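You operate a simulated robot arm through the tools that you are given. There is no shell and no other tool. Be economical: measure what you need, move in short steps, check, and stop when the job is done.

Carry out the task below with a simulated robot arm. There is one attempt and no reset: what you move stays moved.

TASK
Take the red brush and put it on the white small plate.

It is judged by the outcome, as a careful person would: the job done as asked, and still so three seconds after it is handed in. It fails if anything else is knocked over, pushed out of place, dropped, spilled or broken.

THE ROBOT
A 6-joint arm with a two-finger parallel gripper, fixed in place. Base frame: the origin is at the foot of the arm, x ahead of it, y to its left, z up; the work surface is at about z = 86. Lengths are in cm, angles in rad, forces in N, time in s.
With the tool pointing down near the work surface it reaches from about 26 to 68 cm from the base axis. Its first joint turns from -1.152 to 1.152 rad. Payload 2.9 kg.
Tool frame: the origin (TCP) lies between the finger pads and is the grasp point; the fingertips stand 3 cm ahead of it; z points along the fingers, y is the line along which they close. The gripper opens to 11 cm. The fingers are 2 cm wide and 1 cm thick; the gripper's body (4.8 by 11.2 cm) begins 5.5 cm behind the TCP.
Orientation is that of the tool frame in the base frame, as [roll, pitch, yaw] about the fixed x, y, z axes, in that order (R = Rz(yaw) Ry(pitch) Rx(roll)). With the fingers straight down and closing along the base's y, the tool's x points along the base's -x, its y along +y and its z along -z.

THE INTERFACE
- The arm moves only by the tool play_rows. Its argument "targets" is text: rows parted by semicolons, each of 4 numbers parted by spaces: the shift along the tool's x, y, z in cm, then the turn about the tool's z in rad. In form: x y z twist; .... A call has 1 to 8 rows; each row is the pose to reach, as a shift and turn from the pose commanded when the call began, along the tool's axes at that moment. "jaw" is the gripper command, from -1 (fully open) to 1 (shut), values between in proportion, set as the call begins (left out, the last holds). A row lasts 0.2 s, in which the tool goes at most 5 cm and 0.15 rad; a call with a longer step from one row to the next is refused whole, and so is a gripper value outside its range. A pose out of reach is approached as far as the arm can. The call stops where the force on the tool passes 40 N (or 10 N more than at its start, if that is more) or the arm is blocked; 0.2 s more then pass. The fingers move at their own pace (about 10.8 cm/s each) and stop on an object; they squeeze with about 25 N. The grip force told is the motor's: it shows also when the fingers shut on nothing. Time passes only in rows, and 0.2 s behind the last, so rows that repeat a pose let the fingers close. It gives the time, the measured TCP pose, the force on the tool (base axes), the opening and the grip force at its end, in the units of the frame above (readings bear some noise).
- Cameras (640 x 400 px; columns grow to the right, rows downward): "scene" is fixed at [6.94, 42.88, 141.82]; the picture's right is [-0.77, -0.63, 0.00], its down [-0.23, 0.28, -0.93] and it looks along [0.59, -0.72, -0.37] (base axes); focal length 347 px, centre (320, 200). "wrist" rides on the gripper at [-3.6, 0, -5.7] in the tool frame; the picture's right is [0.00, -1.00, 0.00], its down [0.97, 0.00, -0.24] and it looks along [0.24, 0.00, 0.97] (tool axes); focal length 218 px, centre (320, 200).
- camera(camera): a new picture of that camera. No time passes.
- pixel_to_xyz(camera, pixels): for up to 12 pixels [column, row] of the newest picture of that camera ("zoom" is the newest enlarged one), the place [x, y, z] in the base frame of the surface seen there, good to about 0.2 cm, but the place of the scene camera against the robot may be out by one fixed shift of up to 1.8 cm in any direction. No time passes.
- inspect(camera, box): a new picture of the part [left, top, right, bottom] of that camera's present view, enlarged. No time passes.
- sign_off(): hands the job in; it is judged then, once.

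Work in short steps. Measure before you move; look again where a grasp or a placing could have gone wrong, and mend it. You have 60 turns and 22 pictures in all, the two below and enlarged ones among them. Open the gripper and draw the arm clear of the work before you hand the job in, unless the task says otherwise; then end with one line.

The tools are called after "Call:" as name(argument=value, ...) on one line, values as JSON. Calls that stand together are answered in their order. play_rows: Moves the arm, as the interface text tells. Its arguments: {"type":"object","properties":{"targets":{"type":"string"},"jaw":{"type":"number"}},"required":["targets"]} The other tools are called the same way: camera (camera) takes a picture; pixel_to_xyz (camera, pixels) gives the place of the surface under pixels of a picture; inspect (camera, box) takes an enlarged picture of a part of a camera's view; sign_off () hands the job in.

At the start:

```text
time_s: 0.0
tcp_pos: [50.62, -15.26, 107.36]
orientation: [3.141, 0.0, -3.14]
ft_force: [0.9, 0.1, -0.4]
width: 10.99
grasp_force: 0.1
```

scene: 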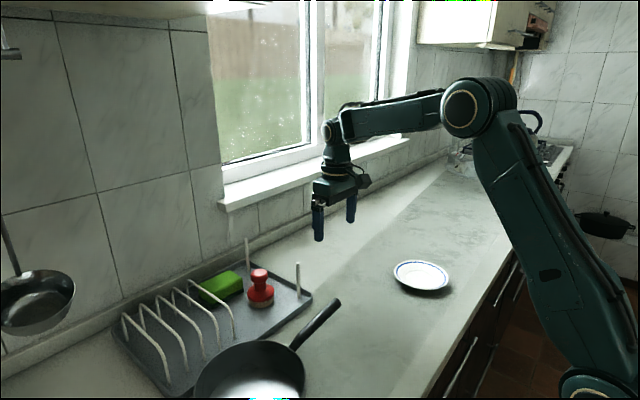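
wrist: 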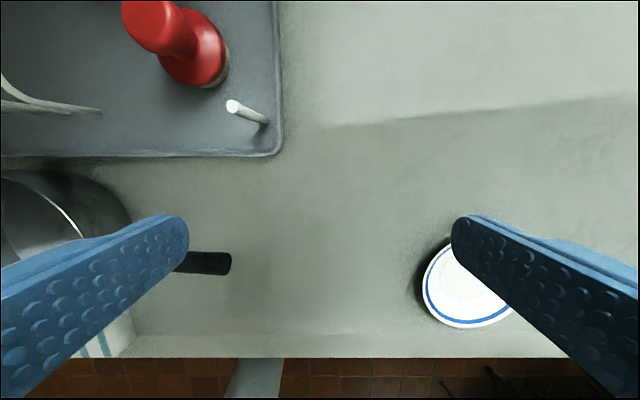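

I'll measure the brush, plate and surrounding objects from both starting pictures.

Call:
pixel_to_xyz(camera="wrist", pixels=[[150, 25], [185, 45], [205, 75], [225, 75], [233, 105], [275, 150], [465, 285], [430, 285], [470, 325], [205, 262], [350, 200], [60, 108]])

Call:
pixel_to_xyz(camera="scene", pixels=[[259, 272], [260, 285], [261, 297], [261, 304], [297, 265], [246, 240], [235, 335], [220, 285], [421, 275], [395, 272], [448, 279], [339, 300]])

Call:
inspect(camera="scene", box=[180, 220, 340, 320])

```text
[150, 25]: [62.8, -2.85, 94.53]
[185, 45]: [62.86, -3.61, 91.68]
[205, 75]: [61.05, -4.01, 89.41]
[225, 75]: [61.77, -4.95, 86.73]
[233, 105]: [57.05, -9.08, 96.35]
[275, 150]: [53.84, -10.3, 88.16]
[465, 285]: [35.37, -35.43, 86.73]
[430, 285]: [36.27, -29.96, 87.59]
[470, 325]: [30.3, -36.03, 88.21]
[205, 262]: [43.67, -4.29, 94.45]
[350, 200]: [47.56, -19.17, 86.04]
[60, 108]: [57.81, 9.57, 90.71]
```

```text
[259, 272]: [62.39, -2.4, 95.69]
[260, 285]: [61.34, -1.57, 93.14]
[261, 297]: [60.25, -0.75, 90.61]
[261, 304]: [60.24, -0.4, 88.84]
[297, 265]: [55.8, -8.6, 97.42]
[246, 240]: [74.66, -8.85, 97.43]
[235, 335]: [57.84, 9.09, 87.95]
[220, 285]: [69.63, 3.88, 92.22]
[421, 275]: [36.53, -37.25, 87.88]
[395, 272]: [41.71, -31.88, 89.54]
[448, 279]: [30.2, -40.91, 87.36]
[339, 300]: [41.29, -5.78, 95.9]
```

```text
4.00 times, centred on (260, 270) of scene
```

zoom: 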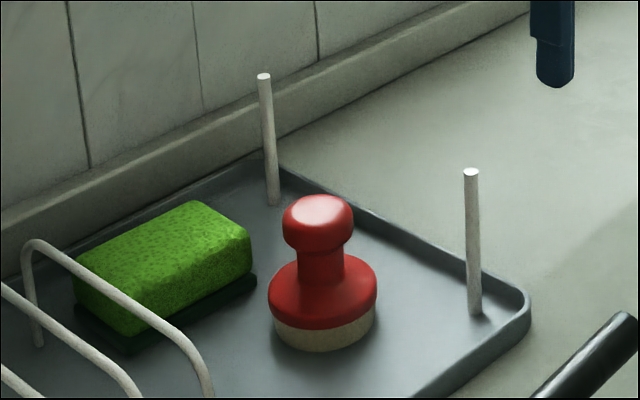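

The knob is near (62.8, -2.9) with its top around z 96. I'll move above it at the same height for a straight-down look.

Call:
play_rows(targets="-2.5 2.5 0 0; -5 5 0 0; -7.5 7.5 0 0; -10 10 0 0; -12.2 12.2 0 0; -12.2 12.2 0 0", jaw=-1)

Call:
camera(camera="wrist")

```text
time_s: 1.4
tcp_pos: [62.76, -2.88, 107.54]
orientation: [-3.142, -0.001, -3.141]
ft_force: [0.1, 0.0, -0.7]
width: 11.01
grasp_force: 0.0
```

```text
18 pictures are left
```

wrist: 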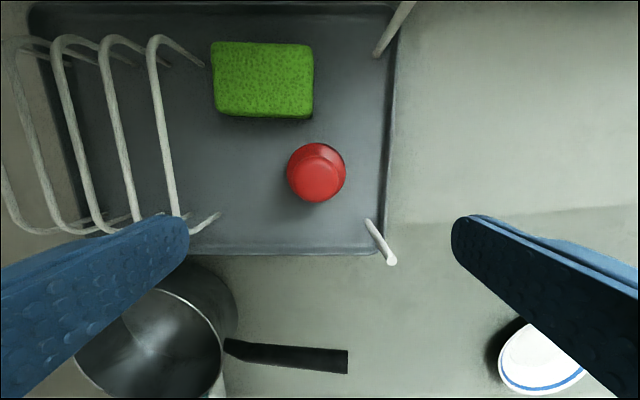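

The knob is now around pixel (316,175). I'll measure its edges, the wires, the post and the sponge.

Call:
pixel_to_xyz(camera="wrist", pixels=[[318, 182], [290, 175], [343, 172], [318, 199], [318, 165], [318, 147], [150, 45], [175, 210], [390, 260], [265, 85], [212, 217], [310, 355]])

Call:
inspect(camera="wrist", box=[260, 120, 400, 210])

```text
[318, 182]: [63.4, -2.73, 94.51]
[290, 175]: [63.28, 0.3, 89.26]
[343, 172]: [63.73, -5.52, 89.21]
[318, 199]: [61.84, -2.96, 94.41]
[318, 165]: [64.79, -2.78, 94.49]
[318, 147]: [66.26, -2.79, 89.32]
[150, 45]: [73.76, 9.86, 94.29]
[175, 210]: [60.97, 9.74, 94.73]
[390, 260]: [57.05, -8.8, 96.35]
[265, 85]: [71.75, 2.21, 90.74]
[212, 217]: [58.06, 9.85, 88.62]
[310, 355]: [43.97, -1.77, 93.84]
```

```text
4.44 times, centred on (330, 165) of wrist
```

zoom: 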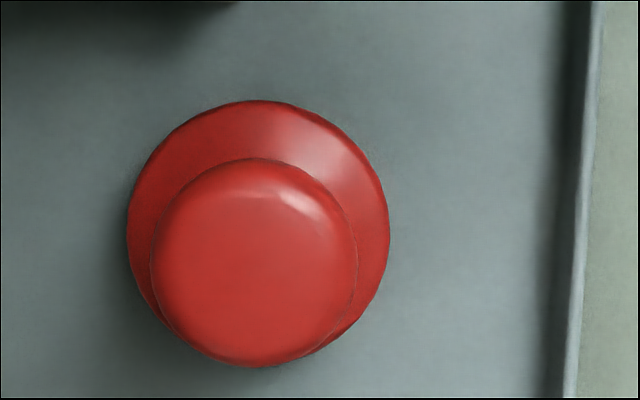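

Knob centre is about (63.45, -2.65), top z 94.5, and the brush's shoulder is at about z 89.3. I'll descend with open fingers to just above, then check.

Call:
play_rows(targets="-0.7 0.2 0 0; -0.7 0.2 3 0; -0.7 0.2 6 0; -0.7 0.2 9 0; -0.7 0.2 11 0; -0.7 0.2 11 0")

Call:
camera(camera="wrist")

```text
time_s: 2.8
tcp_pos: [63.51, -2.98, 96.37]
orientation: [3.141, 0.0, -3.141]
ft_force: [-0.7, -0.5, 0.8]
width: 11.01
grasp_force: 0.0
```

```text
16 pictures are left
```

wrist: 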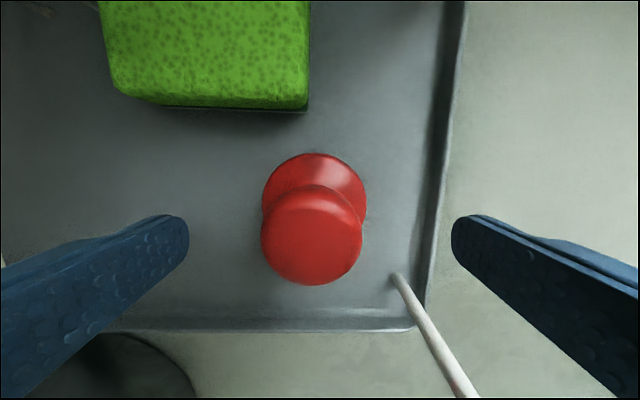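

The knob is centred at col 312, about 0.3 cm to +y. I'll correct that, descend to TCP z 93, then close.

Call:
play_rows(targets="0 0.3 0 0; 0 0.3 1.7 0; 0 0.3 3.3 0; 0 0.3 3.3 0")

Call:
play_rows(targets="0 0 0 0; 0 0 0 0; 0 0 0 0; 0 0 0 0; 0 0 0 0", jaw=1)

Call:
camera(camera="wrist")

```text
time_s: 3.8
tcp_pos: [63.7, -2.61, 93.05]
orientation: [3.141, -0.001, -3.141]
ft_force: [-0.5, -0.3, -0.4]
width: 11.01
grasp_force: 0.1
```

```text
time_s: 5.0
tcp_pos: [63.5, -2.47, 93.13]
orientation: [3.142, -0.001, 3.14]
ft_force: [-0.1, 0.2, 0.0]
width: 4.1
grasp_force: 24.8
```

```text
15 pictures are left
```

wrist: 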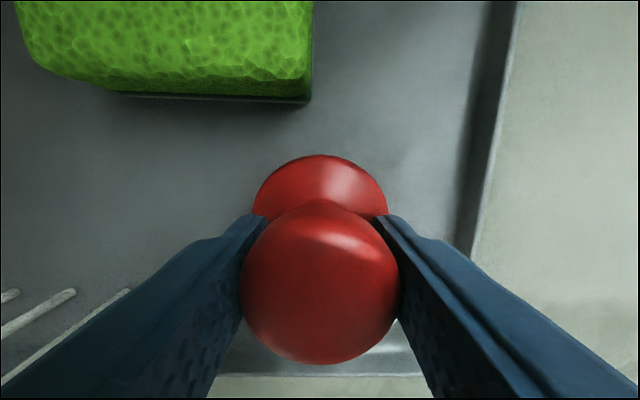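

The fingers hold the knob (width 4.1, grip 25 N). I'll lift gently, 14 cm.

Call:
play_rows(targets="0 0 -1 0; 0 0 -2.5 0; 0 0 -5 0; 0 0 -7.5 0; 0 0 -10 0; 0 0 -12.5 0; 0 0 -14 0; 0 0 -14 0")

Call:
camera(camera="wrist")

```text
time_s: 6.8
tcp_pos: [63.53, -2.52, 107.13]
orientation: [-3.141, -0.002, -3.141]
ft_force: [0.2, 0.3, -0.9]
width: 4.08
grasp_force: 24.8
```

```text
14 pictures are left
```

wrist: 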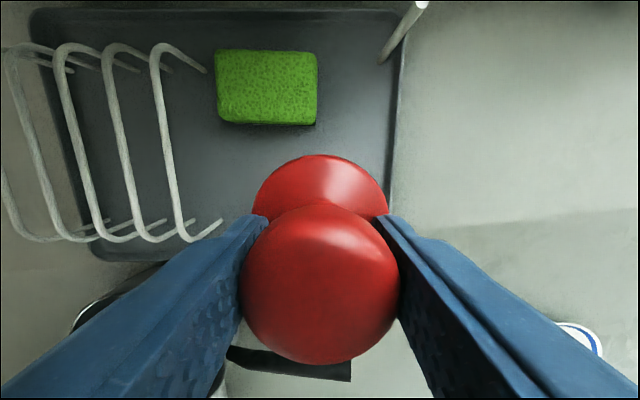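

The brush is held firmly, with its bottom at about z 100.7, clear of everything below. I'll carry it toward the plate in moderate steps.

Call:
play_rows(targets="1 -1.2 0 0; 3 -3.5 0 0; 5 -6 0 0; 7 -8.5 0 0; 9 -11 0 0; 11 -13.5 0 0; 12.5 -15 0 0; 13 -15.5 0 0")

Call:
play_rows(targets="1 -1.2 0 0; 3 -3.5 0 0; 5 -6 0 0; 7 -8.5 0 0; 8.5 -10.5 0 0; 9 -11 0 0; 9 -11 0 0")

Call:
camera(camera="wrist")

```text
time_s: 8.6
tcp_pos: [50.54, -18.08, 107.14]
orientation: [3.141, -0.001, 3.14]
ft_force: [0.2, 0.0, -0.7]
width: 4.09
grasp_force: 25.1
```

```text
time_s: 10.2
tcp_pos: [41.61, -29.02, 107.2]
orientation: [-3.141, 0.002, 3.14]
ft_force: [0.0, -1.0, -0.6]
width: 4.11
grasp_force: 25.1
```

```text
13 pictures are left
```

wrist: 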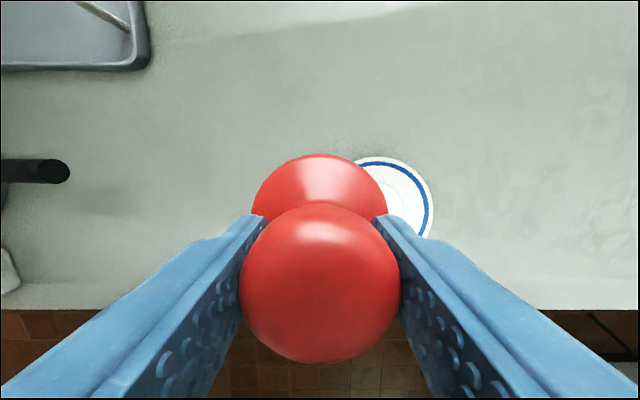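

The plate's top edge is at about (385,157) and its right edge at (433,205). I'll measure several rim points to fit the centre.

Call:
pixel_to_xyz(camera="wrist", pixels=[[370, 159], [385, 158], [402, 163], [420, 177], [430, 192], [431, 208], [428, 222], [423, 233], [395, 200], [405, 215], [470, 215]])

Call:
inspect(camera="scene", box=[340, 200, 500, 300])

```text
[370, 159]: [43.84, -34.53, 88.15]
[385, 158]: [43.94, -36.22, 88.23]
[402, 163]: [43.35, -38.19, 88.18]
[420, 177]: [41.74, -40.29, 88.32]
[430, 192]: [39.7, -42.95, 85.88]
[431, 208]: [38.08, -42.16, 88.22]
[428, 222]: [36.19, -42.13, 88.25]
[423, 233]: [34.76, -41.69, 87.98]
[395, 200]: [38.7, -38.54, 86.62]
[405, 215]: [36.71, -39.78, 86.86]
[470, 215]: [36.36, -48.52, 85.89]
```

```text
4.00 times, centred on (420, 250) of scene
```

zoom: 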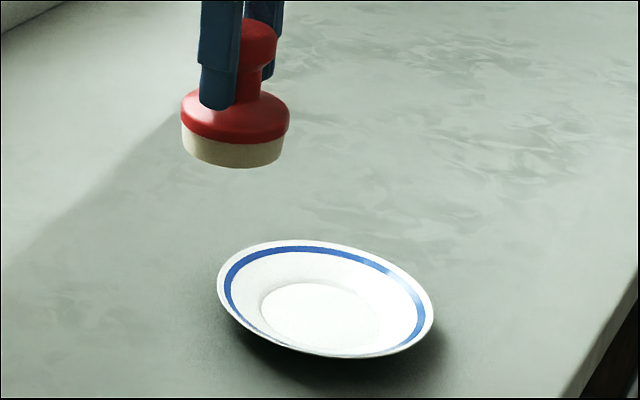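

Fitting the rim gives a plate centre of about (37.1, -35.45), radius 6.8, well floor z 86.65. I'll move over the centre and lower most of the way.

Call:
play_rows(targets="1.5 -2.1 0 0; 3 -4.3 0 0; 4.5 -6.4 0 0; 4.5 -6.4 2.5 0; 4.5 -6.4 5 0; 4.5 -6.4 7.5 0; 4.5 -6.4 10 0; 4.5 -6.4 10 0")

Call:
inspect(camera="scene", box=[340, 200, 500, 300])

Call:
camera(camera="wrist")

```text
time_s: 12.0
tcp_pos: [37.03, -35.5, 97.01]
orientation: [-3.14, -0.002, -3.141]
ft_force: [0.5, 0.0, -0.5]
width: 4.09
grasp_force: 24.8
```

```text
4.00 times, centred on (420, 250) of scene
```

zoom: 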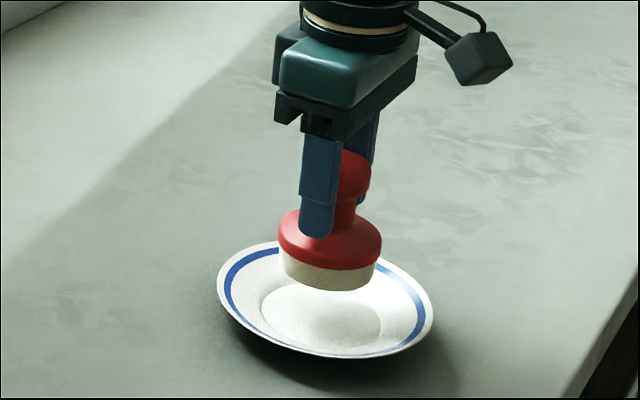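

```text
10 pictures are left
```

wrist: 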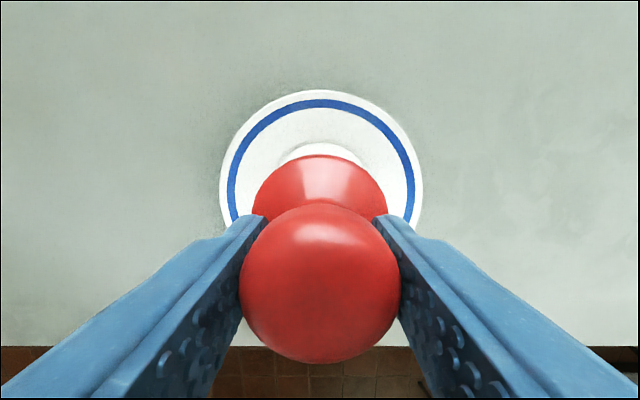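

The brush is centred over the well (plate centred at col 321). I'll lower slowly to near contact.

Call:
play_rows(targets="0 0 1 0; 0 0 2 0; 0 0 2.8 0; 0 0 3.2 0; 0 0 3.5 0; 0 0 3.5 0")

Call:
inspect(camera="scene", box=[340, 200, 500, 300])

```text
time_s: 13.4
tcp_pos: [37.11, -35.46, 93.56]
orientation: [3.14, -0.001, -3.141]
ft_force: [0.2, 0.2, -1.2]
width: 4.1
grasp_force: 25.2
```

```text
4.00 times, centred on (420, 250) of scene
```

zoom: 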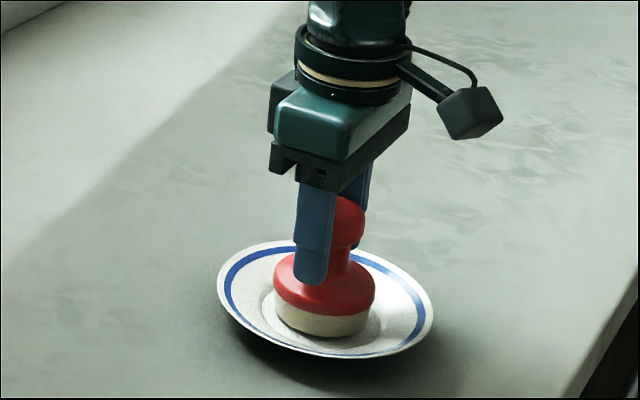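

No contact yet. I'll go on in 1.5 mm steps until the force rises.

Call:
play_rows(targets="0 0 0.15 0; 0 0 0.3 0; 0 0 0.3 0")

Call:
play_rows(targets="0 0 0.1 0; 0 0 0.1 0")

```text
time_s: 14.2
tcp_pos: [37.03, -35.48, 93.28]
orientation: [-3.141, 0.0, -3.141]
ft_force: [-0.6, -0.4, 0.6]
width: 4.11
grasp_force: 25.2
```

```text
time_s: 14.8
tcp_pos: [37.09, -35.44, 93.12]
orientation: [-3.141, 0.0, 3.141]
ft_force: [-0.9, -0.4, 1.2]
width: 4.07
grasp_force: 25.2
```

Call:
play_rows(targets="0 0 0.1 0; 0 0 0.1 0")

Call:
inspect(camera="scene", box=[380, 240, 460, 290])

```text
time_s: 15.4
tcp_pos: [37.1, -35.37, 93.15]
orientation: [3.141, 0.0, -3.141]
ft_force: [-3.3, 1.7, 14.5]
width: 4.1
grasp_force: 24.8
```

```text
8.00 times, centred on (420, 265) of scene
```

zoom: 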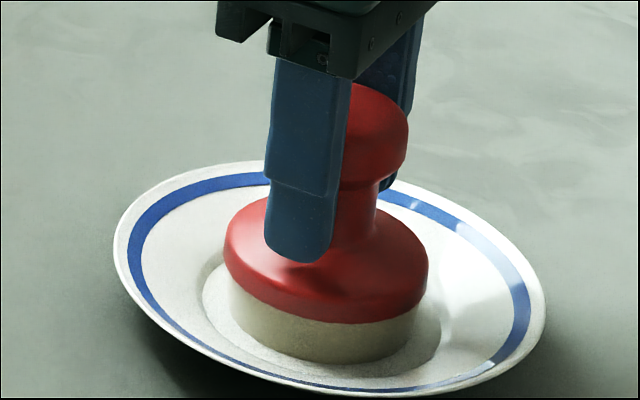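

The force rose to 14.5 N, so the brush is resting in the plate's well. I'll ease up 1 mm, then open the fingers.

Call:
play_rows(targets="0 0 -0.1 0; 0 0 -0.1 0")

Call:
play_rows(targets="0 0 0 0; 0 0 0 0; 0 0 0 0; 0 0 0 0", jaw=-0.1)

Call:
camera(camera="wrist")

```text
time_s: 16.0
tcp_pos: [37.08, -35.37, 93.2]
orientation: [-3.14, 0.002, -3.141]
ft_force: [0.1, -0.2, 6.0]
width: 4.1
grasp_force: 25.2
```

```text
time_s: 17.0
tcp_pos: [37.21, -35.38, 93.18]
orientation: [-3.14, 0.002, 3.14]
ft_force: [-0.1, 0.1, -0.4]
width: 6.08
grasp_force: 0.1
```

```text
7 pictures are left
```

wrist: 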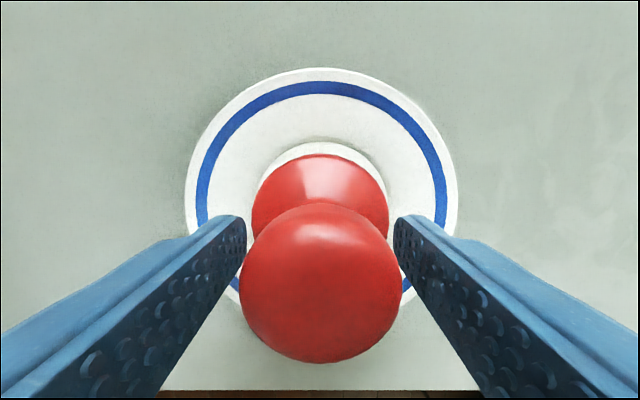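

The fingers are clear of the knob on both sides. I'll raise the arm straight up.

Call:
play_rows(targets="0 0 -1 0; 0 0 -3 0; 0 0 -6 0; 0 0 -9 0; 0 0 -12 0; 0 0 -15 0; 0 0 -15 0")

Call:
play_rows(targets="-3 3 0 0; -6 6 0 0; -9 9 0 0; -12 12 0 0; -12 12 0 0; -12 12 0 0", jaw=-1)

Call:
camera(camera="scene")

```text
time_s: 18.6
tcp_pos: [37.08, -35.37, 108.27]
orientation: [-3.142, -0.001, 3.141]
ft_force: [0.1, 0.7, -0.3]
width: 6.06
grasp_force: 0.1
```

```text
time_s: 20.0
tcp_pos: [49.03, -23.5, 108.18]
orientation: [3.141, 0.0, 3.141]
ft_force: [0.3, -0.1, 0.3]
width: 10.99
grasp_force: 0.1
```

```text
6 pictures are left
```

scene: 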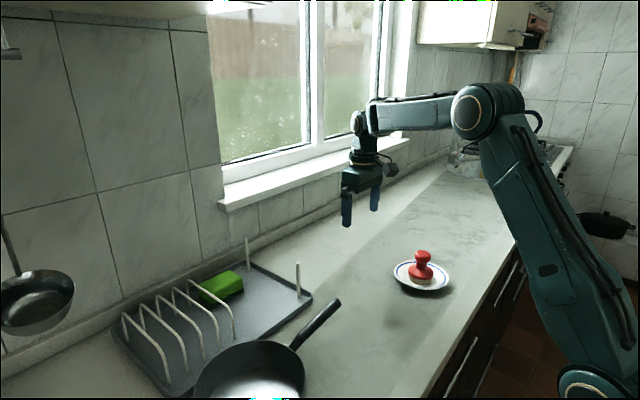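

The brush stands upright on the plate at (421,268), and nothing else has moved. The arm is clear and the gripper open, so I'm handing it in.

Call:
sign_off()

```text
The job is handed in.
```

The red brush is standing upright in the middle of the white small plate, nothing else was moved, and the arm is clear with the gripper open.
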